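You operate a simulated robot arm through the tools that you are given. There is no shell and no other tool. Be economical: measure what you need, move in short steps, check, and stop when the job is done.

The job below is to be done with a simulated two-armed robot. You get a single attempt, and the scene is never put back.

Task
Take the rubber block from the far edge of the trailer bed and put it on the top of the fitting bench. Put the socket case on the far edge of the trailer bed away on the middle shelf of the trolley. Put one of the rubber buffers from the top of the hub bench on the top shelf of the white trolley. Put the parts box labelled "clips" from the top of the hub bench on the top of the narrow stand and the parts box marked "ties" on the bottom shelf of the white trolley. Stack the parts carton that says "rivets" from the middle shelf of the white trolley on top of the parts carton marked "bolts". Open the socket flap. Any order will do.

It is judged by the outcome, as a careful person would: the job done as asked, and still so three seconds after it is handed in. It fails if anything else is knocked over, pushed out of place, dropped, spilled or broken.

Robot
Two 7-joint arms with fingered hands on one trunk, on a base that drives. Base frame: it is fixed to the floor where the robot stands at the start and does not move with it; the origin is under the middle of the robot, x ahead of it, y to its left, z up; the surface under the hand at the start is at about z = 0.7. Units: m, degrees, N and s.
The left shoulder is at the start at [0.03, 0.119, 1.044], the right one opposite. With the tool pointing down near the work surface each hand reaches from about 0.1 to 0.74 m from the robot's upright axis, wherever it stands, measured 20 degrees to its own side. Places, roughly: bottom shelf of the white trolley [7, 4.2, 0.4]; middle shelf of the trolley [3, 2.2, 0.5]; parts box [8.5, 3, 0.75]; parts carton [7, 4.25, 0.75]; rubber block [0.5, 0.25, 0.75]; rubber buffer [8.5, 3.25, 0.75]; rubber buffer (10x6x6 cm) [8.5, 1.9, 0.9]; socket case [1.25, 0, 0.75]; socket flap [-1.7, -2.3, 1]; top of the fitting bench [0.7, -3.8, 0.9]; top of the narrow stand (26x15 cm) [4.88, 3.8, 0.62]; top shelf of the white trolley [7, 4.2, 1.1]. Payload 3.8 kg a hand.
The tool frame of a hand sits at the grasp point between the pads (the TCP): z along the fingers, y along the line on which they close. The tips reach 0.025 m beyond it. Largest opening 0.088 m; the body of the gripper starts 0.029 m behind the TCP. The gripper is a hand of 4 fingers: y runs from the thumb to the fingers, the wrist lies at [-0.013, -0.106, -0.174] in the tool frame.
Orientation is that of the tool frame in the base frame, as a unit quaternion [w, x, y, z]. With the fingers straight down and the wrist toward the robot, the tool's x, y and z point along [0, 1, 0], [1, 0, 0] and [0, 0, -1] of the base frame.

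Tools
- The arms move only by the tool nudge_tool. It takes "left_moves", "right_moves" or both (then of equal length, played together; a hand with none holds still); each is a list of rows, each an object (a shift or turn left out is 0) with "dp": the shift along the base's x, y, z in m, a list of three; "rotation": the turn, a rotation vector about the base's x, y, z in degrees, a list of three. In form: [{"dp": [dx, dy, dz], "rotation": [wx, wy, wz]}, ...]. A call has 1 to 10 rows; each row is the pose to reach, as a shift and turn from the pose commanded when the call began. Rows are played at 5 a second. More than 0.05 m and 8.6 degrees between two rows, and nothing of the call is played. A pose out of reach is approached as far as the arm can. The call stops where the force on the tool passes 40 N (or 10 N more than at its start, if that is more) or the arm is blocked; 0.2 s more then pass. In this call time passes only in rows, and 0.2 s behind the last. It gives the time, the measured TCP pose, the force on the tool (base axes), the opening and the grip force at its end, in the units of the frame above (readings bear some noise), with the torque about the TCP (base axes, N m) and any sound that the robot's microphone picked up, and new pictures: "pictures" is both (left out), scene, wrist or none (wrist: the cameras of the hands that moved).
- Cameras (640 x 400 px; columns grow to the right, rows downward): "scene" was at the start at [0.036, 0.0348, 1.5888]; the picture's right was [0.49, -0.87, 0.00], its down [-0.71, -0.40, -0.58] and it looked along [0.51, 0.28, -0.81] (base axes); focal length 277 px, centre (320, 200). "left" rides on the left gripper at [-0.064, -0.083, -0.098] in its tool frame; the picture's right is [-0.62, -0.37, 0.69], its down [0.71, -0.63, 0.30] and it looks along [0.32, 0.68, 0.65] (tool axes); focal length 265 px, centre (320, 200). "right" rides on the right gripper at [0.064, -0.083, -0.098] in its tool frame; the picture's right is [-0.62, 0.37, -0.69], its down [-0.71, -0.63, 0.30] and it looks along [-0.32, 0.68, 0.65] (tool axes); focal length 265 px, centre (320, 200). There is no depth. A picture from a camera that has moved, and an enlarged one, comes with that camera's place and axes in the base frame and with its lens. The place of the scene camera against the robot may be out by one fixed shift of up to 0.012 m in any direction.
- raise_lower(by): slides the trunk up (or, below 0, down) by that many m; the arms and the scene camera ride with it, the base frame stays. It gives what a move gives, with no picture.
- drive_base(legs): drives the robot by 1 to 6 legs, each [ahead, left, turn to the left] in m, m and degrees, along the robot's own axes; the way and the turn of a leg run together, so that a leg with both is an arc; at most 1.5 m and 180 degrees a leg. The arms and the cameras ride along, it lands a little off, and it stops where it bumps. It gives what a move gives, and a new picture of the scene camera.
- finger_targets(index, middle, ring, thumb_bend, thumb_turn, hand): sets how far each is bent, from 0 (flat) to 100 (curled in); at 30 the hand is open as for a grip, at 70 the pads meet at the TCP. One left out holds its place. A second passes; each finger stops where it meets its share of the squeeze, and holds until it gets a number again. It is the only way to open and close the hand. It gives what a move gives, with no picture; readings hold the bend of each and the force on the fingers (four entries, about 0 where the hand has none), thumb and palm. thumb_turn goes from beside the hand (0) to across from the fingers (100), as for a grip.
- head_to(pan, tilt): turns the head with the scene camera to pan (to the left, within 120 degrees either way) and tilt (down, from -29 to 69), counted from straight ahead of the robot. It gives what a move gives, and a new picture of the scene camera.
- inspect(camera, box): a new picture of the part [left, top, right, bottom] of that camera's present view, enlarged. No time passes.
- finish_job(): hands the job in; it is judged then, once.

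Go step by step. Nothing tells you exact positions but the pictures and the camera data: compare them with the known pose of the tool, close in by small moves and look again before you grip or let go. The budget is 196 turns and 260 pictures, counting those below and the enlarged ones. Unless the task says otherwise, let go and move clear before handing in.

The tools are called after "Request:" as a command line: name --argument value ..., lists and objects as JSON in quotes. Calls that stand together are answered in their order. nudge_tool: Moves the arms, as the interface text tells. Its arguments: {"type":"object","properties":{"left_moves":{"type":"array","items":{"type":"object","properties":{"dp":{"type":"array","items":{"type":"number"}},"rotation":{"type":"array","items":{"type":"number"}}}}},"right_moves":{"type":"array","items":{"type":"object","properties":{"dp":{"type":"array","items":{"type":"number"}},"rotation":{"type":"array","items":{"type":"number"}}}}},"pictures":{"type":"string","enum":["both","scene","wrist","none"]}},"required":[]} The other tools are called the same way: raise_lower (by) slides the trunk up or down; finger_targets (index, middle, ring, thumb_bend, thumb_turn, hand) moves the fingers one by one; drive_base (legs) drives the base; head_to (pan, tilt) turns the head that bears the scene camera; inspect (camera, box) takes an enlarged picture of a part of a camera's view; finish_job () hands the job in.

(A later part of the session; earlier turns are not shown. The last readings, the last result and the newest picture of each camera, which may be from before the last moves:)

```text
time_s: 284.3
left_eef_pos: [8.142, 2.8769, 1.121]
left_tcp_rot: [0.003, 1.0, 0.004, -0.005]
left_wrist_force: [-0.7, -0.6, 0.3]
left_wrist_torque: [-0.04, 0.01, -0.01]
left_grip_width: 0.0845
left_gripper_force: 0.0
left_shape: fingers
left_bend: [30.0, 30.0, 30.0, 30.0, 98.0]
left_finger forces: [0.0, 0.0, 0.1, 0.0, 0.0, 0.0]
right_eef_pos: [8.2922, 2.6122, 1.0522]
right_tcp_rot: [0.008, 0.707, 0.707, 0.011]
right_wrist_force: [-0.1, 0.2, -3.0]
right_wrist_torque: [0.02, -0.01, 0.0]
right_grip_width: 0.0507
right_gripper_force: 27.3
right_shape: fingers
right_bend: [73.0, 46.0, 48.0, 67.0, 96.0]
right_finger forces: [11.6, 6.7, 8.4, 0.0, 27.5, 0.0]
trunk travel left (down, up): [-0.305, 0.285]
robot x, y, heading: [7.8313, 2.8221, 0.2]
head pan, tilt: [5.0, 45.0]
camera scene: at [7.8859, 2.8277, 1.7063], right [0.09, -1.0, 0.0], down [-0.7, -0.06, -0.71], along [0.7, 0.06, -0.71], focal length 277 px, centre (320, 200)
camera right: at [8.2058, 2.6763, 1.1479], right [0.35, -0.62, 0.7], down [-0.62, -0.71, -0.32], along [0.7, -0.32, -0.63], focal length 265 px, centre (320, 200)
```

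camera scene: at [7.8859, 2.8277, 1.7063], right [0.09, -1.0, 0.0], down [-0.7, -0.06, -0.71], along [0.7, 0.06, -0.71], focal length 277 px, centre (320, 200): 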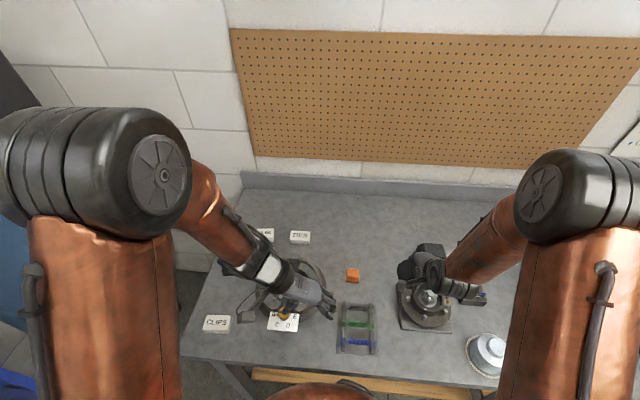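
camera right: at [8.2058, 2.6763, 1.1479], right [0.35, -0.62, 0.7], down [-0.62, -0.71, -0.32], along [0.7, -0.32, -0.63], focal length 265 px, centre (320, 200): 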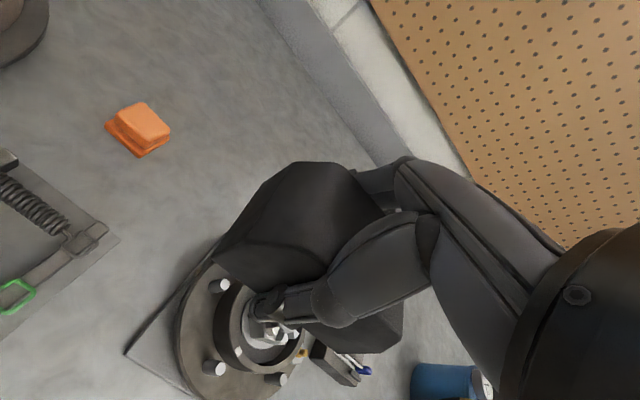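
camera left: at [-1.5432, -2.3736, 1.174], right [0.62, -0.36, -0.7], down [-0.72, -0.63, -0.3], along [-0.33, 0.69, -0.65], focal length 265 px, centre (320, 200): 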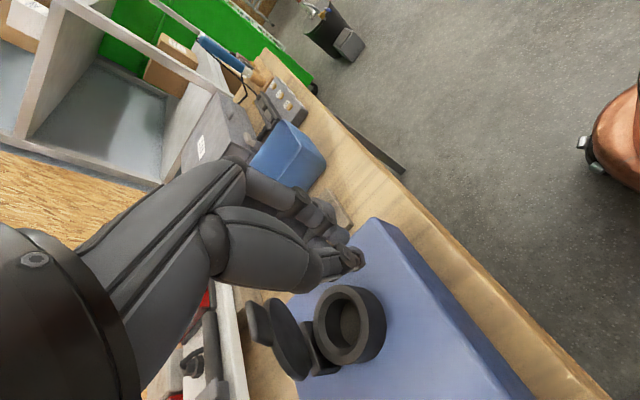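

The buffer is held. Now the left hand: rotate it to close front-to-back and move toward the TIES box near [8.535, 2.966].

Request:
nudge_tool --left_moves '[{"dp": [0.02, 0.006, 0], "rotation": [0, 0, 8.5]}, {"dp": [0.04, 0.012, 0], "rotation": [0, 0, 17]}, {"dp": [0.06, 0.018, 0], "rotation": [0, 0, 25.5]}, {"dp": [0.08, 0.024, 0], "rotation": [0, 0, 34]}, {"dp": [0.1, 0.03, 0], "rotation": [0, 0, 42.5]}, {"dp": [0.12, 0.036, 0], "rotation": [0, 0, 51]}, {"dp": [0.14, 0.042, -0.01], "rotation": [0, 0, 59.5]}, {"dp": [0.16, 0.048, -0.02], "rotation": [0, 0, 68]}, {"dp": [0.18, 0.054, -0.03], "rotation": [0, 0, 76.5]}, {"dp": [0.2, 0.06, -0.04], "rotation": [0, 0, 85]}]' --pictures "none"

Request:
nudge_tool --left_moves '[{"dp": [0.035, 0.003, -0.02], "rotation": [0, 0, 4.5]}, {"dp": [0.07, 0.006, -0.04], "rotation": [0, 0, 4.5]}, {"dp": [0.105, 0.01, -0.06], "rotation": [0, 0, 4.5]}, {"dp": [0.14, 0.014, -0.08], "rotation": [0, 0, 4.5]}, {"dp": [0.17, 0.018, -0.11], "rotation": [0, 0, 4.5]}]' --pictures "both"

```text
time_s: 286.5
left_eef_pos: [8.3452, 2.937, 1.0803]
left_tcp_rot: [0.005, 0.734, 0.679, -0.003]
left_wrist_force: [0.7, 0.0, -0.2]
left_wrist_torque: [-0.06, -0.02, -0.03]
left_grip_width: 0.0847
left_gripper_force: 0.0
left_shape: fingers
left_bend: [30.0, 30.0, 30.0, 30.0, 98.0]
left_finger forces: [0.1, 0.1, 0.0, 0.0, 0.1, 0.0]
right_eef_pos: [8.2952, 2.6123, 1.0506]
right_tcp_rot: [0.008, 0.707, 0.707, 0.011]
right_wrist_force: [-0.7, -0.6, -2.6]
right_wrist_torque: [0.07, 0.02, 0.0]
right_grip_width: 0.0506
right_gripper_force: 27.1
right_shape: fingers
right_bend: [73.0, 46.0, 48.0, 67.0, 96.0]
right_finger forces: [11.7, 6.7, 8.3, 0.0, 27.4, 0.0]
trunk travel left (down, up): [-0.305, 0.285]
robot x, y, heading: [7.8316, 2.8223, -0.1]
head pan, tilt: [5.0, 45.0]
```

```text
time_s: 287.7
left_eef_pos: [8.51, 2.956, 0.9698]
left_tcp_rot: [0.005, 0.708, 0.706, -0.003]
left_wrist_force: [-0.1, -0.4, -0.9]
left_wrist_torque: [0.0, -0.02, -0.03]
left_grip_width: 0.0847
left_gripper_force: 0.1
left_shape: fingers
left_bend: [30.0, 30.0, 30.0, 30.0, 98.0]
left_finger forces: [0.0, 0.0, 0.0, 0.0, 0.0, 0.1]
right_eef_pos: [8.2944, 2.6137, 1.0509]
right_tcp_rot: [0.01, 0.707, 0.707, 0.011]
right_wrist_force: [0.3, 0.2, -2.7]
right_wrist_torque: [0.01, 0.01, 0.03]
right_grip_width: 0.0503
right_gripper_force: 26.8
right_shape: fingers
right_bend: [73.0, 46.0, 48.0, 67.0, 96.0]
right_finger forces: [11.6, 6.7, 8.2, 0.1, 27.2, 0.0]
trunk travel left (down, up): [-0.305, 0.285]
robot x, y, heading: [7.8349, 2.8249, 0.0]
head pan, tilt: [5.0, 45.0]
camera scene: at [7.8879, 2.8292, 1.7062], right [0.09, -1.0, 0.0], down [-0.71, -0.06, -0.71], along [0.7, 0.06, -0.71], focal length 277 px, centre (320, 200)
camera left: at [8.4269, 2.8917, 1.0689], right [-0.37, -0.63, -0.69], down [-0.63, 0.71, -0.31], along [0.69, 0.32, -0.65], focal length 265 px, centre (320, 200)
```

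scene: 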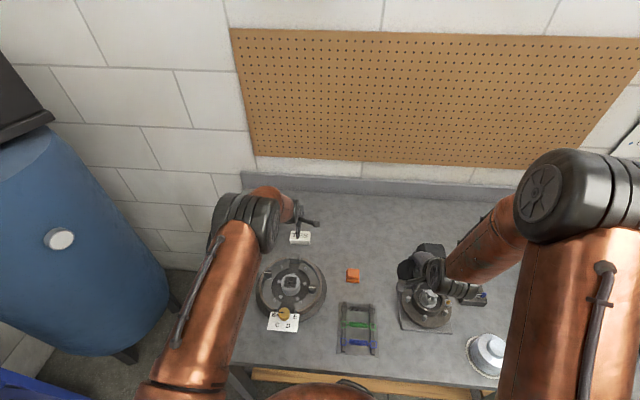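
left: 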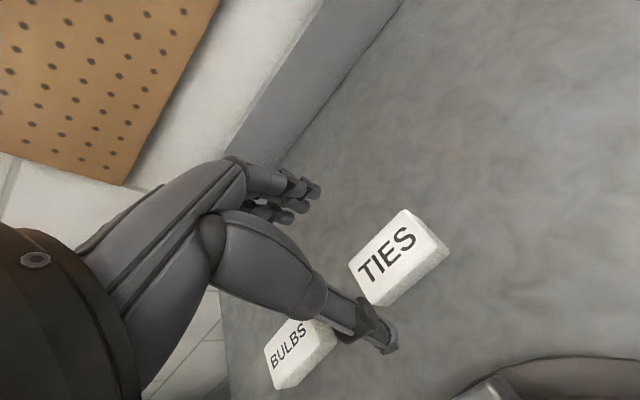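

TIES is confirmed at about [8.548, 2.967], with BULBS to its left. I'll lower the trunk and move over it.

Request:
raise_lower --by -0.06

Request:
nudge_tool --left_moves '[{"dp": [0.018, 0.002, 0]}, {"dp": [0.035, 0.004, 0]}]' --pictures "wrist"

```text
time_s: 288.7
left_eef_pos: [8.5105, 2.954, 0.9114]
left_tcp_rot: [0.006, 0.708, 0.707, -0.002]
left_wrist_force: [0.6, 0.1, -0.1]
left_wrist_torque: [0.01, 0.0, -0.03]
left_grip_width: 0.0848
left_gripper_force: 0.1
left_shape: fingers
left_bend: [30.0, 30.0, 30.0, 30.0, 98.0]
left_finger forces: [0.0, 0.0, 0.1, 0.0, 0.1, 0.1]
right_eef_pos: [8.2938, 2.6131, 0.9928]
right_tcp_rot: [0.008, 0.707, 0.707, 0.011]
right_wrist_force: [-0.5, 1.2, -3.6]
right_wrist_torque: [-0.03, -0.05, 0.0]
right_grip_width: 0.0506
right_gripper_force: 26.8
right_shape: fingers
right_bend: [73.0, 46.0, 48.0, 67.0, 96.0]
right_finger forces: [11.6, 6.6, 8.3, 0.0, 27.3, 0.0]
trunk travel left (down, up): [-0.245, 0.345]
robot x, y, heading: [7.8315, 2.8258, -0.3]
head pan, tilt: [5.0, 45.0]
```

```text
time_s: 289.3
left_eef_pos: [8.5432, 2.9592, 0.9097]
left_tcp_rot: [0.006, 0.707, 0.707, -0.002]
left_wrist_force: [-0.2, 0.6, -1.0]
left_wrist_torque: [0.0, -0.01, -0.01]
left_grip_width: 0.0847
left_gripper_force: 0.1
left_shape: fingers
left_bend: [30.0, 30.0, 30.0, 30.0, 98.0]
left_finger forces: [0.0, 0.0, 0.0, 0.0, 0.0, 0.0]
right_eef_pos: [8.2931, 2.6142, 0.9908]
right_tcp_rot: [0.009, 0.707, 0.707, 0.011]
right_wrist_force: [-0.6, 0.4, -2.2]
right_wrist_torque: [0.03, -0.01, 0.01]
right_grip_width: 0.0506
right_gripper_force: 26.5
right_shape: fingers
right_bend: [73.0, 46.0, 48.0, 67.0, 96.0]
right_finger forces: [11.6, 6.6, 8.2, 0.0, 27.2, 0.0]
trunk travel left (down, up): [-0.245, 0.345]
robot x, y, heading: [7.8329, 2.8231, 0.0]
head pan, tilt: [5.0, 45.0]
camera left: at [8.4591, 2.8959, 1.0094], right [-0.37, -0.63, -0.69], down [-0.63, 0.71, -0.32], along [0.69, 0.32, -0.65], focal length 265 px, centre (320, 200)
```

left: 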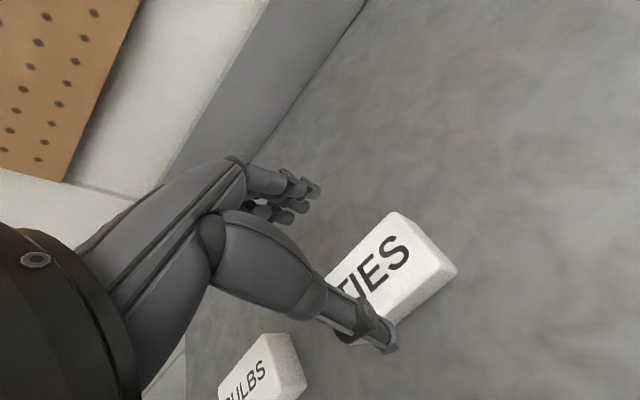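

Aligned to within a few millimetres. I'll shift 6 mm forward and lower around the box.

Request:
nudge_tool --left_moves '[{"dp": [0.006, 0.002, -0.015]}, {"dp": [0.006, 0.002, -0.03]}, {"dp": [0.006, 0.002, -0.043]}, {"dp": [0.006, 0.002, -0.052]}]' --pictures "wrist"

```text
time_s: 290.3
left_eef_pos: [8.5512, 2.9605, 0.8632]
left_tcp_rot: [0.01, 0.708, 0.706, 0.003]
left_wrist_force: [-2.1, 1.5, 20.8]
left_wrist_torque: [0.17, -0.76, 0.09]
left_grip_width: 0.0847
left_gripper_force: 10.5
left_shape: fingers
left_bend: [30.0, 30.0, 30.0, 30.0, 98.0]
left_finger forces: [0.1, 18.3, 0.0, 0.0, 2.1, 0.1]
right_eef_pos: [8.2913, 2.6136, 0.9932]
right_tcp_rot: [0.009, 0.707, 0.707, 0.012]
right_wrist_force: [0.3, -0.2, -3.7]
right_wrist_torque: [-0.01, -0.01, -0.03]
right_grip_width: 0.0508
right_gripper_force: 26.8
right_shape: fingers
right_bend: [73.0, 46.0, 48.0, 67.0, 96.0]
right_finger forces: [11.6, 6.6, 8.2, 0.0, 27.2, 0.1]
trunk travel left (down, up): [-0.245, 0.345]
robot x, y, heading: [7.8326, 2.8247, -0.2]
head pan, tilt: [5.0, 45.0]
camera left: at [8.4664, 2.897, 0.962], right [-0.36, -0.63, -0.69], down [-0.62, 0.71, -0.32], along [0.7, 0.32, -0.65], focal length 265 px, centre (320, 200)
```

left: 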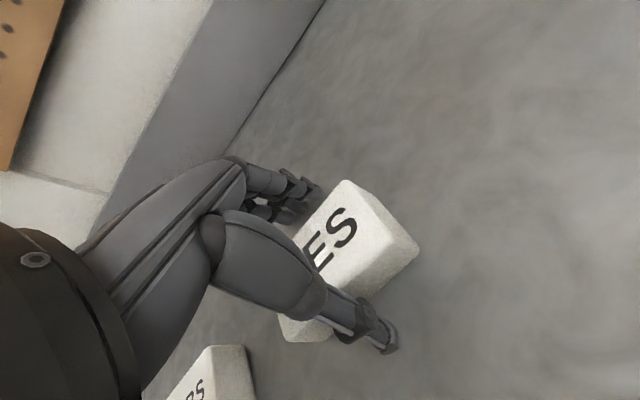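

The middle finger touches the bench with the box between the fingers. I'll rise 3 mm and close.

Request:
nudge_tool --left_moves '[{"dp": [0, 0, 0.004]}]' --pictures "none"

Request:
finger_targets --hand "left" --index 70 --middle 70 --ring 70 --thumb_bend 70

Request:
nudge_tool --left_moves '[{"dp": [0, 0, 0.02]}, {"dp": [0, 0, 0.05]}, {"dp": [-0.01, 0, 0.09]}, {"dp": [-0.04, 0, 0.12]}, {"dp": [-0.08, 0, 0.14]}, {"dp": [-0.12, 0, 0.15]}]' --pictures "both"

```text
time_s: 290.7
left_eef_pos: [8.5504, 2.9598, 0.8643]
left_tcp_rot: [0.007, 0.709, 0.706, 0.0]
left_wrist_force: [-1.9, 1.5, 15.7]
left_wrist_torque: [0.18, -0.73, 0.1]
left_grip_width: 0.0842
left_gripper_force: 8.3
left_shape: fingers
left_bend: [30.0, 30.0, 30.0, 31.0, 98.0]
left_finger forces: [0.1, 15.2, 0.1, 0.0, 1.1, 0.0]
right_eef_pos: [8.2918, 2.6137, 0.9921]
right_tcp_rot: [0.01, 0.707, 0.707, 0.012]
right_wrist_force: [-0.7, -0.2, -2.2]
right_wrist_torque: [0.01, 0.02, -0.02]
right_grip_width: 0.0506
right_gripper_force: 27.0
right_shape: fingers
right_bend: [73.0, 46.0, 48.0, 67.0, 96.0]
right_finger forces: [11.7, 6.6, 8.2, 0.0, 27.2, 0.0]
trunk travel left (down, up): [-0.245, 0.345]
robot x, y, heading: [7.8363, 2.8235, -0.0]
head pan, tilt: [5.0, 45.0]
```

```text
time_s: 291.7
left_eef_pos: [8.5533, 2.9596, 0.8673]
left_tcp_rot: [0.011, 0.708, 0.707, 0.002]
left_wrist_force: [4.4, -0.9, 27.3]
left_wrist_torque: [-0.03, -0.71, -0.14]
left_grip_width: 0.0393
left_gripper_force: 28.4
left_shape: fingers
left_bend: [52.0, 39.0, 59.0, 54.0, 96.0]
left_finger forces: [15.9, 13.3, 6.9, 0.0, 21.2, 0.1]
right_eef_pos: [8.2922, 2.6128, 0.9918]
right_tcp_rot: [0.01, 0.707, 0.707, 0.012]
right_wrist_force: [0.6, -0.4, -3.1]
right_wrist_torque: [0.04, 0.0, -0.01]
right_grip_width: 0.0508
right_gripper_force: 27.0
right_shape: fingers
right_bend: [73.0, 46.0, 48.0, 67.0, 96.0]
right_finger forces: [11.6, 6.5, 8.1, 0.0, 27.2, 0.0]
trunk travel left (down, up): [-0.245, 0.345]
robot x, y, heading: [7.836, 2.8241, -0.2]
head pan, tilt: [5.0, 45.0]
```

```text
time_s: 293.1
left_eef_pos: [8.4293, 2.9572, 1.0106]
left_tcp_rot: [0.007, 0.708, 0.706, -0.002]
left_wrist_force: [-0.6, 0.6, -0.8]
left_wrist_torque: [-0.02, 0.03, -0.03]
left_grip_width: 0.0387
left_gripper_force: 15.2
left_shape: fingers
left_bend: [52.0, 48.0, 60.0, 55.0, 95.0]
left_finger forces: [9.1, 0.0, 6.1, 0.0, 15.3, 0.0]
right_eef_pos: [8.2921, 2.6133, 0.9909]
right_tcp_rot: [0.008, 0.707, 0.707, 0.012]
right_wrist_force: [-0.7, 0.1, -2.5]
right_wrist_torque: [0.04, 0.01, -0.01]
right_grip_width: 0.0506
right_gripper_force: 27.1
right_shape: fingers
right_bend: [73.0, 46.0, 48.0, 67.0, 96.0]
right_finger forces: [11.6, 6.6, 8.2, 0.0, 27.2, 0.0]
trunk travel left (down, up): [-0.245, 0.345]
robot x, y, heading: [7.8347, 2.8209, -0.3]
head pan, tilt: [5.0, 45.0]
camera scene: at [7.8854, 2.8287, 1.6463], right [0.09, -1.0, 0.0], down [-0.7, -0.06, -0.71], along [0.7, 0.06, -0.71], focal length 277 px, centre (320, 200)
camera left: at [8.3443, 2.895, 1.1105], right [-0.36, -0.63, -0.69], down [-0.63, 0.71, -0.32], along [0.69, 0.32, -0.65], focal length 265 px, centre (320, 200)
```

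scene: 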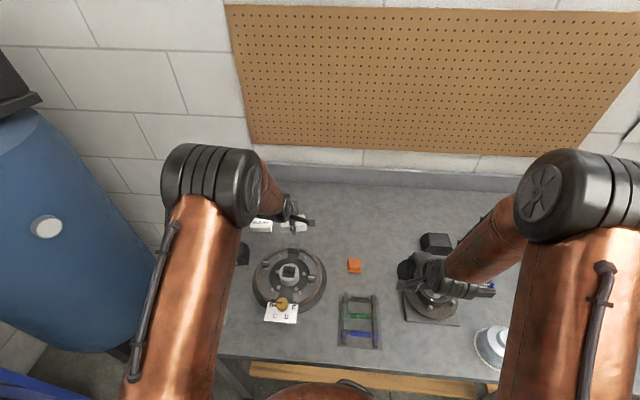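
left: 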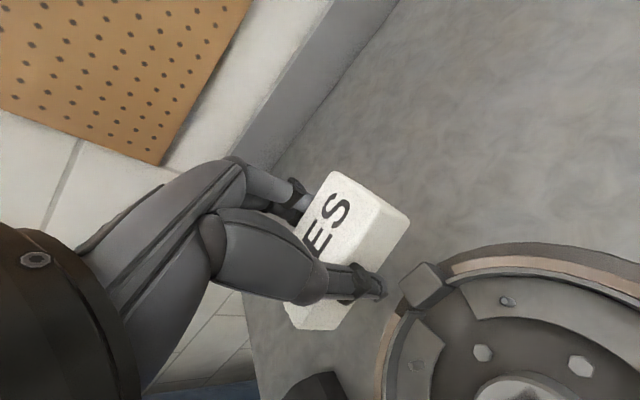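

TIES is held. I'll retract the arms, back away and face the white trolley.

Request:
nudge_tool --left_moves '[{"dp": [-0.05, 0, 0]}, {"dp": [-0.1, 0.01, 0.01]}, {"dp": [-0.15, 0.02, 0.02]}, {"dp": [-0.19, 0.03, 0.03]}]' --right_moves '[{"dp": [-0.01, 0, 0.01]}, {"dp": [-0.02, 0, 0.02]}, {"dp": [-0.03, 0, 0.03]}, {"dp": [-0.04, 0, 0.04]}]' --pictures "none"

Request:
drive_base --legs '[[-0.75, 0, 0], [0, 0, 90], [0.35, 0.05, 0]]'

Request:
head_to --pan 0 --tilt 32

```text
refused: row 2 steps farther than a row can; nothing moved
```

```text
time_s: 302.8
left_eef_pos: [6.898, 3.7678, 1.0103]
left_tcp_rot: [0.005, 0.003, 1.0, 0.003]
left_wrist_force: [0.2, 0.2, -1.1]
left_wrist_torque: [-0.01, 0.0, -0.04]
left_grip_width: 0.0385
left_gripper_force: 13.5
left_shape: fingers
left_bend: [52.0, 48.0, 60.0, 55.0, 95.0]
left_finger forces: [8.4, 0.0, 6.0, 0.0, 14.4, 0.0]
right_eef_pos: [7.2434, 3.6314, 0.9912]
right_tcp_rot: [-0.002, 0.002, 1.0, 0.014]
right_wrist_force: [0.7, -0.1, -2.5]
right_wrist_torque: [0.0, 0.0, 0.0]
right_grip_width: 0.0503
right_gripper_force: 25.4
right_shape: fingers
right_bend: [73.0, 46.0, 48.0, 67.0, 96.0]
right_finger forces: [11.4, 6.4, 7.8, 0.1, 25.7, 0.0]
trunk travel left (down, up): [-0.245, 0.345]
robot x, y, heading: [7.0365, 3.1718, 90.0]
head pan, tilt: [5.0, 45.0]
camera scene: at [7.0181, 3.2321, 1.6462], right [1.0, 0.08, 0.0], down [0.06, -0.71, -0.71], along [-0.06, 0.7, -0.71], focal length 277 px, centre (320, 200)
```

scene: 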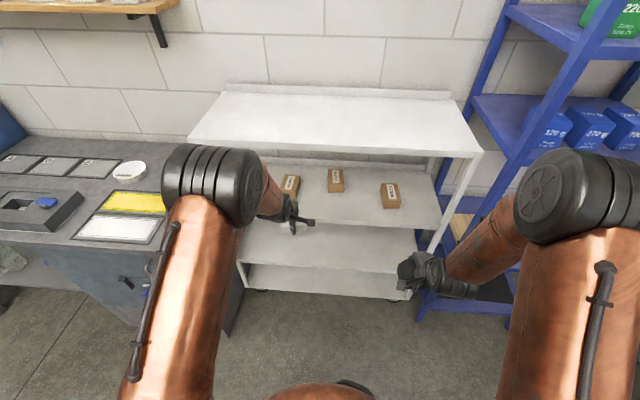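

```text
time_s: 303.6
left_eef_pos: [6.9008, 3.767, 1.0107]
left_tcp_rot: [0.006, 0.003, 1.0, 0.003]
left_wrist_force: [-0.5, 0.4, -0.8]
left_wrist_torque: [0.0, 0.02, -0.04]
left_grip_width: 0.0381
left_gripper_force: 14.5
left_shape: fingers
left_bend: [52.0, 48.0, 60.0, 55.0, 95.0]
left_finger forces: [8.4, 0.0, 6.0, 0.0, 14.3, 0.0]
right_eef_pos: [7.2427, 3.6302, 0.9924]
right_tcp_rot: [-0.001, 0.002, 1.0, 0.014]
right_wrist_force: [0.6, 0.1, -2.3]
right_wrist_torque: [0.04, -0.04, -0.02]
right_grip_width: 0.0504
right_gripper_force: 25.2
right_shape: fingers
right_bend: [73.0, 46.0, 48.0, 67.0, 96.0]
right_finger forces: [11.4, 6.5, 7.7, 0.0, 25.7, 0.0]
trunk travel left (down, up): [-0.245, 0.345]
robot x, y, heading: [7.0336, 3.1728, 89.7]
head pan, tilt: [0.0, 32.0]
camera scene: at [7.0254, 3.2392, 1.6657], right [1.0, 0.0, 0.0], down [0.0, -0.53, -0.85], along [0.0, 0.85, -0.53], focal length 277 px, centre (320, 200)
```

scene: 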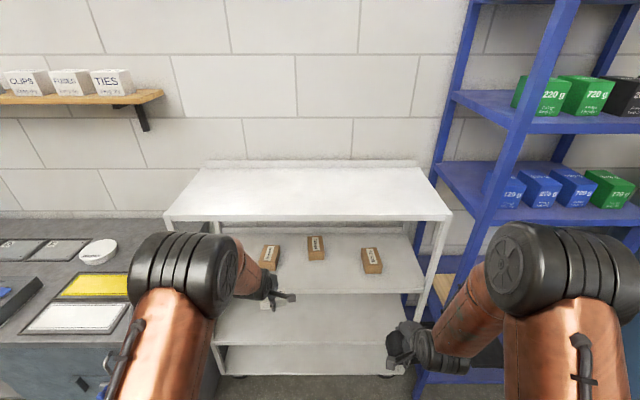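

The trolley is squarely ahead: shelves at about 1.13, 0.75, 0.38 m with a low tray below; front edge near y 3.98. First the buffer on the top shelf: raise the trunk and drive closer.

Request:
raise_lower --by 0.26

Request:
drive_base --legs '[[0.3, 0, 0.3]]'

Request:
head_to --pan -10 --tilt 50

```text
time_s: 306.2
left_eef_pos: [6.8992, 3.7676, 1.2688]
left_tcp_rot: [0.005, 0.003, 1.0, 0.003]
left_wrist_force: [-0.1, -0.6, -1.0]
left_wrist_torque: [0.03, 0.0, -0.01]
left_grip_width: 0.0385
left_gripper_force: 14.4
left_shape: fingers
left_bend: [52.0, 48.0, 60.0, 55.0, 95.0]
left_finger forces: [8.5, 0.0, 5.9, 0.0, 14.4, 0.1]
right_eef_pos: [7.2432, 3.6305, 1.2509]
right_tcp_rot: [-0.002, 0.002, 1.0, 0.014]
right_wrist_force: [0.5, 0.5, -2.3]
right_wrist_torque: [-0.01, 0.02, -0.02]
right_grip_width: 0.0504
right_gripper_force: 25.0
right_shape: fingers
right_bend: [73.0, 46.0, 48.0, 67.0, 96.0]
right_finger forces: [11.4, 6.4, 7.7, 0.1, 25.6, 0.0]
trunk travel left (down, up): [-0.505, 0.085]
robot x, y, heading: [7.0341, 3.1705, 89.9]
head pan, tilt: [0.0, 32.0]
```

```text
time_s: 308.3
left_eef_pos: [6.8998, 4.0757, 1.2709]
left_tcp_rot: [0.006, 0.001, 1.0, 0.002]
left_wrist_force: [0.8, 0.8, -0.1]
left_wrist_torque: [-0.01, 0.03, 0.0]
left_grip_width: 0.0385
left_gripper_force: 14.3
left_shape: fingers
left_bend: [52.0, 48.0, 60.0, 55.0, 95.0]
left_finger forces: [8.6, 0.0, 6.0, 0.1, 14.5, 0.0]
right_eef_pos: [7.2447, 3.9399, 1.2524]
right_tcp_rot: [-0.002, 0.0, 1.0, 0.014]
right_wrist_force: [0.0, -0.1, -2.6]
right_wrist_torque: [0.01, 0.0, -0.02]
right_grip_width: 0.0501
right_gripper_force: 25.4
right_shape: fingers
right_bend: [73.0, 46.0, 48.0, 67.0, 96.0]
right_finger forces: [11.3, 6.4, 7.7, 0.1, 25.7, 0.0]
trunk travel left (down, up): [-0.505, 0.085]
robot x, y, heading: [7.0365, 3.4764, 89.7]
head pan, tilt: [0.0, 32.0]
camera scene: at [7.0263, 3.5477, 1.9258], right [1.0, 0.0, 0.0], down [0.0, -0.53, -0.85], along [0.0, 0.85, -0.53], focal length 277 px, centre (320, 200)
```

scene: 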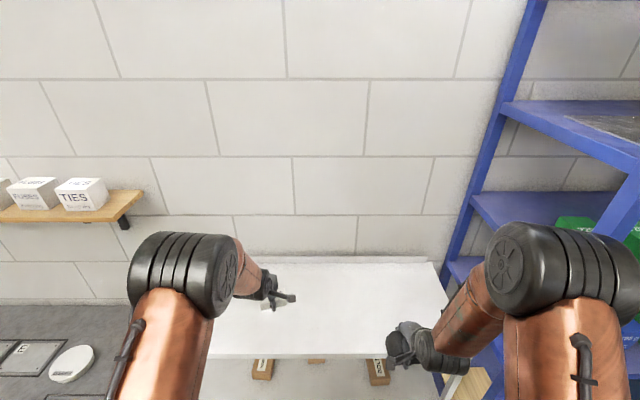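

```text
time_s: 309.1
left_eef_pos: [6.8979, 4.0774, 1.2692]
left_tcp_rot: [0.005, 0.001, 1.0, 0.003]
left_wrist_force: [0.0, -0.1, -0.9]
left_wrist_torque: [-0.03, 0.0, 0.0]
left_grip_width: 0.0383
left_gripper_force: 14.5
left_shape: fingers
left_bend: [52.0, 48.0, 60.0, 55.0, 95.0]
left_finger forces: [8.4, 0.0, 5.9, 0.0, 14.4, 0.1]
right_eef_pos: [7.2442, 3.9402, 1.2513]
right_tcp_rot: [-0.002, 0.0, 1.0, 0.014]
right_wrist_force: [-0.3, 0.3, -3.2]
right_wrist_torque: [0.0, 0.02, 0.04]
right_grip_width: 0.0503
right_gripper_force: 26.0
right_shape: fingers
right_bend: [73.0, 46.0, 48.0, 67.0, 96.0]
right_finger forces: [11.5, 6.4, 7.7, 0.0, 25.6, 0.0]
trunk travel left (down, up): [-0.505, 0.085]
robot x, y, heading: [7.035, 3.4813, 89.8]
head pan, tilt: [-10.0, 50.0]
camera scene: at [7.0396, 3.5367, 1.8994], right [0.98, -0.18, 0.0], down [-0.13, -0.75, -0.64], along [0.11, 0.63, -0.77], focal length 277 px, centre (320, 200)
```

scene: 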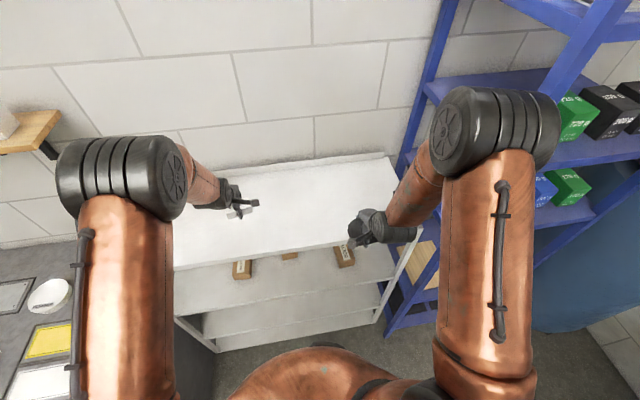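

I'll move the buffer over the top shelf and lower it until it touches.

Request:
nudge_tool --right_moves '[{"dp": [-0.006, 0.045, 0]}, {"dp": [-0.012, 0.09, 0]}, {"dp": [-0.018, 0.135, 0]}, {"dp": [-0.024, 0.18, 0]}, {"dp": [-0.03, 0.2, -0.015]}, {"dp": [-0.03, 0.2, -0.03]}]' --pictures "none"

Request:
inspect --camera "scene" --box '[270, 140, 430, 290]'

Request:
nudge_tool --right_moves '[{"dp": [0, 0, -0.008]}, {"dp": [0, 0, -0.016]}, {"dp": [0, 0, -0.024]}, {"dp": [0, 0, -0.032]}, {"dp": [0, 0, -0.04]}, {"dp": [0, 0, -0.046]}]' --pictures "none"

```text
time_s: 310.6
left_eef_pos: [6.9009, 4.0772, 1.2694]
left_tcp_rot: [0.004, 0.003, 1.0, 0.002]
left_wrist_force: [0.3, -0.8, -0.4]
left_wrist_torque: [0.01, -0.01, 0.0]
left_grip_width: 0.0382
left_gripper_force: 14.3
left_shape: fingers
left_bend: [52.0, 48.0, 60.0, 55.0, 95.0]
left_finger forces: [8.5, 0.1, 6.0, 0.0, 14.4, 0.0]
right_eef_pos: [7.2164, 4.1395, 1.2211]
right_tcp_rot: [-0.001, 0.001, 1.0, 0.015]
right_wrist_force: [0.6, 0.2, -2.1]
right_wrist_torque: [0.0, -0.01, -0.03]
right_grip_width: 0.0504
right_gripper_force: 24.5
right_shape: fingers
right_bend: [73.0, 46.0, 49.0, 67.0, 97.0]
right_finger forces: [11.3, 6.4, 7.4, 0.1, 24.8, 0.0]
trunk travel left (down, up): [-0.505, 0.085]
robot x, y, heading: [7.032, 3.4803, 89.8]
head pan, tilt: [-10.0, 50.0]
```

```text
2.67 times, centred on (350, 215) of scene
camera zoom: at [7.0399, 3.5352, 1.8994], right [0.98, -0.18, 0.0], down [-0.13, -0.75, -0.64], along [0.11, 0.63, -0.77], focal length 740 px, centre (240, 160)
```

zoom: 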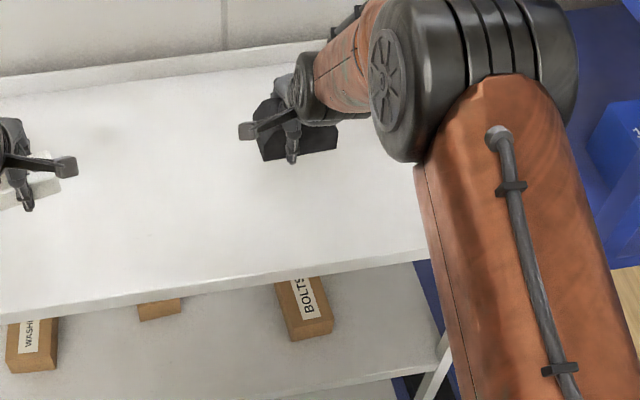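

```text
time_s: 311.9
left_eef_pos: [6.8997, 4.077, 1.2704]
left_tcp_rot: [0.006, 0.001, 1.0, 0.003]
left_wrist_force: [0.1, 0.0, -0.1]
left_wrist_torque: [0.0, 0.0, 0.01]
left_grip_width: 0.0386
left_gripper_force: 14.2
left_shape: fingers
left_bend: [52.0, 48.0, 60.0, 55.0, 95.0]
left_finger forces: [8.5, 0.0, 6.1, 0.1, 14.3, 0.0]
right_eef_pos: [7.214, 4.1409, 1.1753]
right_tcp_rot: [-0.002, 0.0, 1.0, 0.014]
right_wrist_force: [-0.8, 0.8, -2.2]
right_wrist_torque: [0.0, 0.01, 0.01]
right_grip_width: 0.0504
right_gripper_force: 25.1
right_shape: fingers
right_bend: [73.0, 46.0, 49.0, 67.0, 97.0]
right_finger forces: [11.3, 6.3, 7.4, 0.1, 24.8, 0.0]
trunk travel left (down, up): [-0.505, 0.085]
robot x, y, heading: [7.0332, 3.4789, 89.8]
head pan, tilt: [-10.0, 50.0]
```

Not yet touching. Continue down in small steps.

Request:
nudge_tool --right_moves '[{"dp": [0, 0, -0.007]}, {"dp": [0, 0, -0.014]}, {"dp": [0, 0, -0.021]}, {"dp": [0, 0, -0.028]}, {"dp": [0, 0, -0.035]}, {"dp": [0, 0, -0.042]}]' --pictures "none"

```text
time_s: 312.8
left_eef_pos: [6.8995, 4.0734, 1.2713]
left_tcp_rot: [0.006, 0.001, 1.0, 0.005]
left_wrist_force: [0.2, 0.4, -0.6]
left_wrist_torque: [0.01, 0.05, 0.0]
left_grip_width: 0.0383
left_gripper_force: 14.3
left_shape: fingers
left_bend: [52.0, 48.0, 60.0, 55.0, 95.0]
left_finger forces: [8.5, 0.0, 5.9, 0.0, 14.4, 0.0]
right_eef_pos: [7.2138, 4.1435, 1.167]
right_tcp_rot: [-0.002, 0.001, 1.0, 0.028]
right_wrist_force: [-0.3, -15.9, 20.6]
right_wrist_torque: [-0.23, 0.08, 0.06]
right_grip_width: 0.0505
right_gripper_force: 32.3
right_shape: fingers
right_bend: [73.0, 47.0, 50.0, 66.0, 97.0]
right_finger forces: [10.1, 5.3, 6.1, 0.0, 43.4, 0.1]
trunk travel left (down, up): [-0.505, 0.085]
robot x, y, heading: [7.0363, 3.4765, 89.7]
head pan, tilt: [-10.0, 50.0]
stopped in row 4 (right hand): the force on the tool passed its limit at 47 N (the readings are from after the stop); the commanded pose is now the measured one
```

Contact. Ease up 3 mm, open the hand and rise straight up.

Request:
nudge_tool --right_moves '[{"dp": [0, -0.002, 0.003]}]' --pictures "none"

Request:
finger_targets --hand "right" --index 28 --middle 28 --ring 28 --thumb_bend 28

Request:
nudge_tool --right_moves '[{"dp": [0, 0, 0.02]}, {"dp": [0, 0, 0.05]}, {"dp": [0, 0, 0.09]}, {"dp": [0, -0.04, 0.11]}, {"dp": [0, -0.08, 0.12]}, {"dp": [0, -0.12, 0.12]}, {"dp": [0, -0.16, 0.12]}]' --pictures "scene"

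```text
time_s: 313.2
left_eef_pos: [6.9003, 4.074, 1.2713]
left_tcp_rot: [0.007, 0.002, 1.0, 0.004]
left_wrist_force: [-0.3, -0.3, -1.5]
left_wrist_torque: [-0.01, 0.01, -0.01]
left_grip_width: 0.0382
left_gripper_force: 13.8
left_shape: fingers
left_bend: [52.0, 48.0, 60.0, 55.0, 95.0]
left_finger forces: [8.5, 0.0, 6.0, 0.0, 14.4, 0.0]
right_eef_pos: [7.2138, 4.1425, 1.1666]
right_tcp_rot: [-0.001, 0.001, 1.0, 0.026]
right_wrist_force: [1.3, -4.4, 8.8]
right_wrist_torque: [0.17, 0.07, 0.03]
right_grip_width: 0.0502
right_gripper_force: 29.8
right_shape: fingers
right_bend: [73.0, 47.0, 50.0, 67.0, 97.0]
right_finger forces: [11.9, 6.6, 7.5, 0.0, 32.6, 0.0]
trunk travel left (down, up): [-0.505, 0.085]
robot x, y, heading: [7.0341, 3.4782, 89.7]
head pan, tilt: [-10.0, 50.0]
```

```text
time_s: 314.2
left_eef_pos: [6.8983, 4.0743, 1.2717]
left_tcp_rot: [0.007, 0.001, 1.0, 0.004]
left_wrist_force: [0.2, 0.1, -1.1]
left_wrist_torque: [0.01, 0.02, -0.01]
left_grip_width: 0.038
left_gripper_force: 14.3
left_shape: fingers
left_bend: [52.0, 48.0, 60.0, 55.0, 95.0]
left_finger forces: [8.4, 0.1, 6.0, 0.0, 14.4, 0.0]
right_eef_pos: [7.2129, 4.1429, 1.1657]
right_tcp_rot: [-0.002, 0.001, 1.0, 0.025]
right_wrist_force: [-0.7, -6.1, 5.2]
right_wrist_torque: [0.06, 0.03, 0.03]
right_grip_width: 0.093
right_gripper_force: 4.6
right_shape: fingers
right_bend: [28.0, 28.0, 28.0, 28.0, 95.0]
right_finger forces: [1.3, 0.0, 0.0, 0.0, 8.3, 0.0]
trunk travel left (down, up): [-0.505, 0.085]
robot x, y, heading: [7.0313, 3.4819, 89.9]
head pan, tilt: [-10.0, 50.0]
```

```text
time_s: 315.8
left_eef_pos: [6.8989, 4.076, 1.27]
left_tcp_rot: [0.006, 0.002, 1.0, 0.004]
left_wrist_force: [0.2, 0.1, -1.1]
left_wrist_torque: [0.02, 0.01, 0.03]
left_grip_width: 0.0385
left_gripper_force: 14.1
left_shape: fingers
left_bend: [52.0, 48.0, 60.0, 55.0, 95.0]
left_finger forces: [8.6, 0.0, 6.0, 0.1, 14.4, 0.0]
right_eef_pos: [7.2175, 3.9832, 1.2826]
right_tcp_rot: [-0.001, 0.002, 1.0, 0.026]
right_wrist_force: [-0.2, 0.4, 0.4]
right_wrist_torque: [0.03, 0.04, 0.02]
right_grip_width: 0.089
right_gripper_force: 0.1
right_shape: fingers
right_bend: [28.0, 28.0, 28.0, 28.0, 95.0]
right_finger forces: [0.0, 0.1, 0.0, 0.0, 0.1, 0.0]
trunk travel left (down, up): [-0.505, 0.085]
robot x, y, heading: [7.0331, 3.4777, 90.0]
head pan, tilt: [-10.0, 50.0]
camera scene: at [7.0399, 3.5335, 1.8994], right [0.98, -0.18, 0.0], down [-0.14, -0.75, -0.64], along [0.11, 0.63, -0.77], focal length 277 px, centre (320, 200)
```

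scene: 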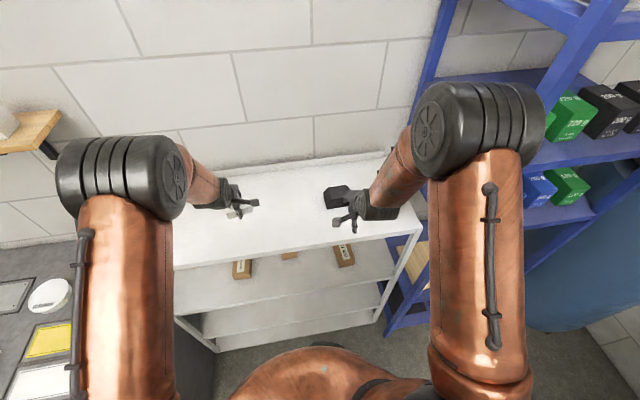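

The buffer stands on the top shelf. Next TIES for the bottom shelf: back off, lower the trunk fully, and bring the left hand low with fingers straight down.

Request:
drive_base --legs '[[-0.36, 0, 0]]'

Request:
raise_lower --by -0.4

Request:
raise_lower --by -0.1

Request:
nudge_tool --left_moves '[{"dp": [0, 0, -0.04]}, {"dp": [0, 0, -0.08]}, {"dp": [0, 0, -0.12]}, {"dp": [0, 0, -0.16]}, {"dp": [0, 0, -0.2]}, {"dp": [0, 0, -0.24]}, {"dp": [0, 0, -0.27]}, {"dp": [0, 0, -0.295]}]' --pictures "scene"

```text
time_s: 318.1
left_eef_pos: [6.9015, 3.7137, 1.2699]
left_tcp_rot: [0.005, 0.004, 1.0, 0.003]
left_wrist_force: [-0.2, -0.8, -0.8]
left_wrist_torque: [0.01, 0.0, -0.01]
left_grip_width: 0.0384
left_gripper_force: 14.3
left_shape: fingers
left_bend: [52.0, 48.0, 60.0, 55.0, 95.0]
left_finger forces: [8.5, 0.1, 6.0, 0.0, 14.5, 0.1]
right_eef_pos: [7.217, 3.6188, 1.2834]
right_tcp_rot: [-0.001, 0.005, 1.0, 0.024]
right_wrist_force: [0.1, 0.0, -0.3]
right_wrist_torque: [0.01, 0.0, 0.01]
right_grip_width: 0.0889
right_gripper_force: 0.1
right_shape: fingers
right_bend: [28.0, 28.0, 28.0, 28.0, 95.0]
right_finger forces: [0.0, 0.1, 0.0, 0.1, 0.1, 0.0]
trunk travel left (down, up): [-0.505, 0.085]
robot x, y, heading: [7.0328, 3.1101, 89.6]
head pan, tilt: [-10.0, 50.0]
camera scene: at [7.038, 3.1716, 1.8993], right [0.98, -0.18, 0.0], down [-0.14, -0.75, -0.64], along [0.12, 0.63, -0.77], focal length 277 px, centre (320, 200)
```

scene: 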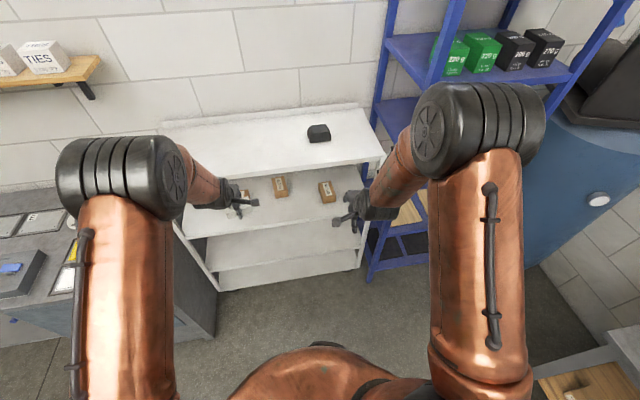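

```text
time_s: 322.0
left_eef_pos: [6.9, 3.7126, 0.8698]
left_tcp_rot: [0.006, 0.005, 1.0, 0.003]
left_wrist_force: [-1.0, -0.9, -0.3]
left_wrist_torque: [0.01, -0.02, -0.01]
left_grip_width: 0.0387
left_gripper_force: 14.3
left_shape: fingers
left_bend: [52.0, 48.0, 60.0, 55.0, 95.0]
left_finger forces: [8.5, 0.0, 6.0, 0.0, 14.5, 0.0]
right_eef_pos: [7.2172, 3.6197, 0.8815]
right_tcp_rot: [-0.002, 0.004, 1.0, 0.025]
right_wrist_force: [0.0, -0.6, 0.0]
right_wrist_torque: [-0.02, 0.0, 0.01]
right_grip_width: 0.0891
right_gripper_force: 0.1
right_shape: fingers
right_bend: [28.0, 28.0, 28.0, 28.0, 95.0]
right_finger forces: [0.1, 0.0, 0.0, 0.0, 0.1, 0.1]
trunk travel left (down, up): [-0.105, 0.485]
robot x, y, heading: [7.0333, 3.1181, 89.7]
head pan, tilt: [-10.0, 50.0]
```

```text
time_s: 323.3
left_eef_pos: [6.8994, 3.7129, 0.771]
left_tcp_rot: [0.006, 0.005, 1.0, 0.003]
left_wrist_force: [-0.6, -0.5, -0.8]
left_wrist_torque: [0.0, -0.01, 0.02]
left_grip_width: 0.0385
left_gripper_force: 14.3
left_shape: fingers
left_bend: [52.0, 48.0, 60.0, 55.0, 95.0]
left_finger forces: [8.5, 0.0, 5.9, 0.0, 14.4, 0.1]
right_eef_pos: [7.2172, 3.619, 0.7823]
right_tcp_rot: [-0.001, 0.004, 1.0, 0.024]
right_wrist_force: [-0.4, 0.0, 0.7]
right_wrist_torque: [-0.02, 0.0, 0.0]
right_grip_width: 0.0891
right_gripper_force: 0.2
right_shape: fingers
right_bend: [28.0, 28.0, 28.0, 28.0, 95.0]
right_finger forces: [0.1, 0.0, 0.0, 0.1, 0.1, 0.0]
trunk travel left (down, up): [-0.005, 0.585]
robot x, y, heading: [7.0338, 3.1159, 89.6]
head pan, tilt: [-10.0, 50.0]
```

```text
time_s: 325.1
left_eef_pos: [6.9, 3.7135, 0.4744]
left_tcp_rot: [0.006, 0.003, 1.0, 0.003]
left_wrist_force: [0.1, -0.4, -0.3]
left_wrist_torque: [0.01, 0.02, 0.01]
left_grip_width: 0.0381
left_gripper_force: 14.7
left_shape: fingers
left_bend: [52.0, 48.0, 61.0, 55.0, 95.0]
left_finger forces: [8.4, 0.1, 5.9, 0.0, 14.3, 0.0]
right_eef_pos: [7.2181, 3.6195, 0.7825]
right_tcp_rot: [-0.001, 0.004, 1.0, 0.024]
right_wrist_force: [0.1, 0.4, 0.5]
right_wrist_torque: [0.01, -0.01, 0.01]
right_grip_width: 0.0889
right_gripper_force: 0.1
right_shape: fingers
right_bend: [28.0, 28.0, 28.0, 28.0, 95.0]
right_finger forces: [0.0, 0.0, 0.0, 0.1, 0.0, 0.1]
trunk travel left (down, up): [-0.005, 0.585]
robot x, y, heading: [7.03, 3.1141, 89.9]
head pan, tilt: [-10.0, 50.0]
camera scene: at [7.0379, 3.1706, 1.3994], right [0.98, -0.18, 0.0], down [-0.14, -0.75, -0.64], along [0.12, 0.63, -0.77], focal length 277 px, centre (320, 200)
```

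scene: 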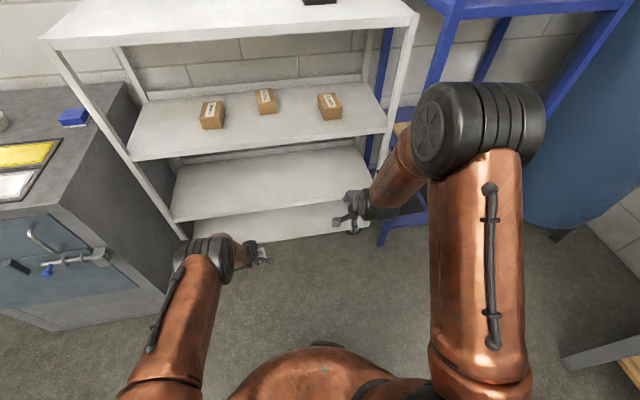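

The third shelf measures about z 0.40, matching the listed bottom shelf. I'll pull the right hand back out of the way, set the left hand's height, and drive in.

Request:
nudge_tool --left_moves '[{"dp": [0, 0, 0.01]}, {"dp": [0, 0, 0.012]}, {"dp": [0, 0, 0.012]}, {"dp": [0, 0, 0.012]}]' --right_moves '[{"dp": [0, -0.035, 0.02]}, {"dp": [0, -0.07, 0.04]}, {"dp": [0, -0.1, 0.06]}, {"dp": [0, -0.13, 0.07]}]' --pictures "none"

Request:
drive_base --legs '[[0.25, 0, 0]]'

Request:
inspect --camera "left" --box '[0, 0, 640, 400]'

```text
time_s: 326.1
left_eef_pos: [6.9003, 3.7123, 0.4866]
left_tcp_rot: [0.006, 0.005, 1.0, 0.002]
left_wrist_force: [-0.4, 0.7, -0.2]
left_wrist_torque: [-0.01, 0.0, -0.01]
left_grip_width: 0.0382
left_gripper_force: 14.5
left_shape: fingers
left_bend: [52.0, 48.0, 61.0, 55.0, 95.0]
left_finger forces: [8.4, 0.0, 5.9, 0.0, 14.3, 0.0]
right_eef_pos: [7.2217, 3.5021, 0.8545]
right_tcp_rot: [-0.002, 0.005, 1.0, 0.023]
right_wrist_force: [-0.2, -0.1, 0.4]
right_wrist_torque: [-0.01, -0.03, 0.03]
right_grip_width: 0.0891
right_gripper_force: 0.1
right_shape: fingers
right_bend: [28.0, 28.0, 28.0, 28.0, 95.0]
right_finger forces: [0.0, 0.0, 0.0, 0.0, 0.0, 0.0]
right hand out of reach, approached as far as the arm can: row 4
trunk travel left (down, up): [-0.005, 0.585]
robot x, y, heading: [7.0316, 3.1173, 89.8]
head pan, tilt: [-10.0, 50.0]
```

```text
time_s: 327.9
left_eef_pos: [6.9068, 3.9614, 0.4862]
left_tcp_rot: [0.005, 0.008, 1.0, 0.003]
left_wrist_force: [0.0, 0.7, -0.9]
left_wrist_torque: [0.0, 0.01, 0.0]
left_grip_width: 0.0381
left_gripper_force: 14.7
left_shape: fingers
left_bend: [52.0, 48.0, 61.0, 55.0, 95.0]
left_finger forces: [8.4, 0.1, 5.9, 0.0, 14.4, 0.1]
right_eef_pos: [7.2268, 3.7496, 0.854]
right_tcp_rot: [-0.002, 0.006, 1.0, 0.024]
right_wrist_force: [0.6, -1.1, -0.3]
right_wrist_torque: [0.01, 0.02, 0.03]
right_grip_width: 0.0889
right_gripper_force: 0.1
right_shape: fingers
right_bend: [28.0, 28.0, 28.0, 28.0, 95.0]
right_finger forces: [0.0, 0.0, 0.0, 0.1, 0.0, 0.0]
trunk travel left (down, up): [-0.005, 0.585]
robot x, y, heading: [7.0404, 3.3602, 89.1]
head pan, tilt: [-10.0, 50.0]
camera scene: at [7.0411, 3.4192, 1.3993], right [0.98, -0.19, 0.0], down [-0.14, -0.75, -0.64], along [0.12, 0.63, -0.77], focal length 277 px, centre (320, 200)
```

scene: 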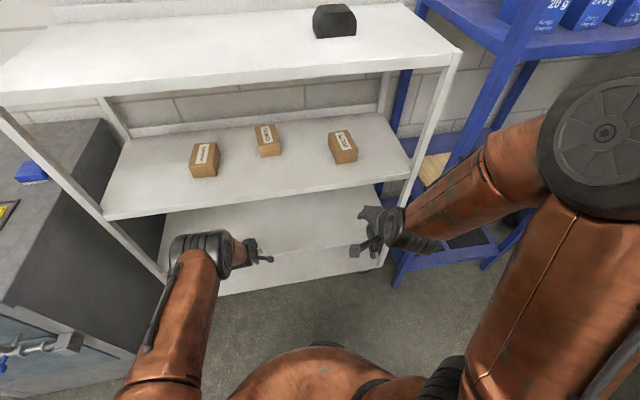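

```text
1.00 times, centred on (320, 200) of left (not enlarged: the box is as wide or as high as the picture)
camera zoom: at [6.9683, 3.8768, 0.5862], right [0.62, -0.37, -0.69], down [-0.72, -0.62, -0.32], along [-0.31, 0.69, -0.65], focal length 265 px, centre (320, 200)
```

zoom: 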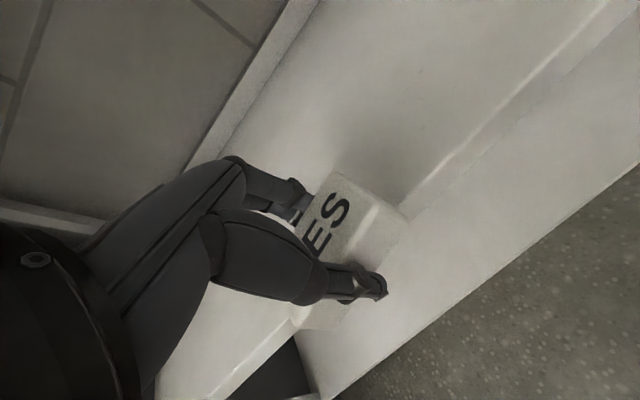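

The wrist view shows the bottom shelf's front edge at y≈3.99. Driving in another 11 cm, then lowering.

Request:
drive_base --legs '[[0.115, 0, 0.8]]'

Request:
nudge_tool --left_moves '[{"dp": [0, 0, -0.008]}, {"dp": [0, 0, -0.016]}, {"dp": [0, 0, -0.024]}, {"dp": [0, 0, -0.031]}, {"dp": [0, 0, -0.037]}]' --pictures "wrist"

```text
time_s: 329.1
left_eef_pos: [6.8969, 4.0756, 0.4857]
left_tcp_rot: [0.006, -0.002, 1.0, 0.002]
left_wrist_force: [0.2, -0.1, -0.6]
left_wrist_torque: [-0.02, -0.01, -0.03]
left_grip_width: 0.0384
left_gripper_force: 15.1
left_shape: fingers
left_bend: [52.0, 48.0, 61.0, 55.0, 95.0]
left_finger forces: [8.4, 0.0, 5.9, 0.0, 14.4, 0.0]
right_eef_pos: [7.221, 3.8704, 0.8532]
right_tcp_rot: [-0.002, 0.0, 1.0, 0.022]
right_wrist_force: [0.2, -0.2, -0.3]
right_wrist_torque: [0.0, -0.01, 0.0]
right_grip_width: 0.0895
right_gripper_force: 0.1
right_shape: fingers
right_bend: [28.0, 28.0, 28.0, 28.0, 95.0]
right_finger forces: [0.0, 0.1, 0.1, 0.1, 0.0, 0.1]
trunk travel left (down, up): [-0.005, 0.585]
robot x, y, heading: [7.0343, 3.4814, 90.4]
head pan, tilt: [-10.0, 50.0]
camera scene: at [7.0409, 3.536, 1.3993], right [0.99, -0.17, 0.0], down [-0.13, -0.76, -0.64], along [0.11, 0.63, -0.77], focal length 277 px, centre (320, 200)
```

scene: 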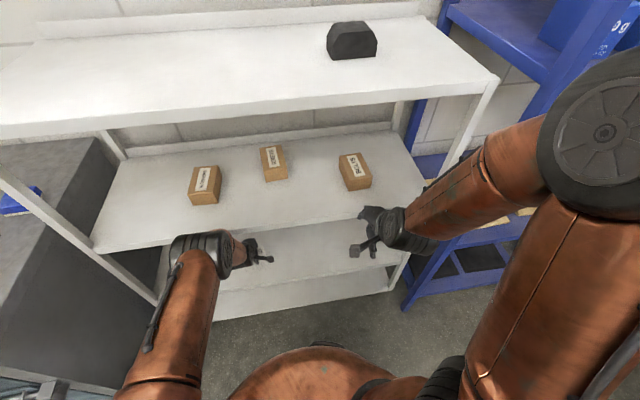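

```text
time_s: 330.3
left_eef_pos: [6.8984, 4.0764, 0.4489]
left_tcp_rot: [0.005, -0.002, 1.0, 0.002]
left_wrist_force: [0.6, -1.5, -0.4]
left_wrist_torque: [0.02, -0.02, -0.01]
left_grip_width: 0.0383
left_gripper_force: 14.1
left_shape: fingers
left_bend: [52.0, 48.0, 61.0, 55.0, 95.0]
left_finger forces: [8.5, 0.0, 5.8, 0.0, 14.3, 0.0]
right_eef_pos: [7.2223, 3.8683, 0.8546]
right_tcp_rot: [-0.002, -0.002, 1.0, 0.023]
right_wrist_force: [-0.5, -0.2, 0.5]
right_wrist_torque: [0.01, -0.01, 0.0]
right_grip_width: 0.089
right_gripper_force: 0.2
right_shape: fingers
right_bend: [28.0, 28.0, 28.0, 28.0, 95.0]
right_finger forces: [0.1, 0.0, 0.1, 0.0, 0.1, 0.1]
trunk travel left (down, up): [-0.005, 0.585]
robot x, y, heading: [7.0365, 3.4812, 90.0]
head pan, tilt: [-10.0, 50.0]
camera left: at [6.9607, 3.9922, 0.5492], right [0.63, -0.36, -0.69], down [-0.71, -0.63, -0.32], along [-0.32, 0.69, -0.65], focal length 265 px, centre (320, 200)
```

left: 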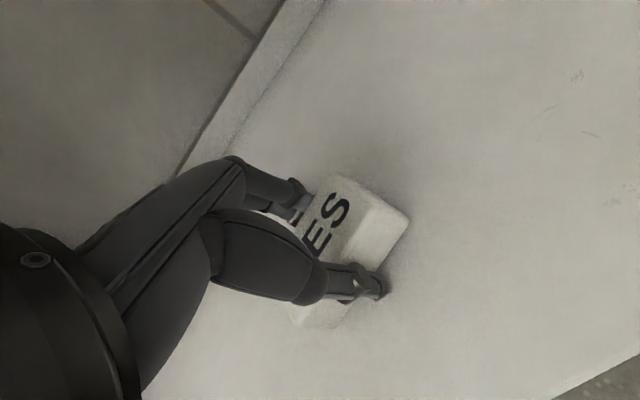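

The box is over the shelf. Lower until contact.

Request:
nudge_tool --left_moves '[{"dp": [0, 0, -0.006]}, {"dp": [0, 0, -0.012]}, {"dp": [0, 0, -0.018]}, {"dp": [0, 0, -0.024]}, {"dp": [0, 0, -0.03]}, {"dp": [0, 0, -0.036]}]' --pictures "none"

```text
time_s: 330.9
left_eef_pos: [6.8972, 4.0848, 0.4472]
left_tcp_rot: [0.006, -0.002, 1.0, 0.014]
left_wrist_force: [-0.1, -4.9, 19.7]
left_wrist_torque: [-0.52, -0.05, 0.01]
left_grip_width: 0.039
left_gripper_force: 22.0
left_shape: fingers
left_bend: [54.0, 50.0, 62.0, 54.0, 95.0]
left_finger forces: [8.3, 4.4, 5.1, 0.1, 26.0, 0.0]
right_eef_pos: [7.2215, 3.8669, 0.8542]
right_tcp_rot: [-0.002, -0.001, 1.0, 0.025]
right_wrist_force: [0.7, 0.3, 0.4]
right_wrist_torque: [-0.04, -0.02, 0.01]
right_grip_width: 0.0892
right_gripper_force: 0.0
right_shape: fingers
right_bend: [28.0, 28.0, 28.0, 28.0, 95.0]
right_finger forces: [0.0, 0.1, 0.0, 0.0, 0.1, 0.0]
trunk travel left (down, up): [-0.005, 0.585]
robot x, y, heading: [7.035, 3.4799, 90.1]
head pan, tilt: [-10.0, 50.0]
stopped in row 3 (left hand): the force on the tool passed its limit at 46 N (the readings are from after the stop); the commanded pose is now the measured one
```

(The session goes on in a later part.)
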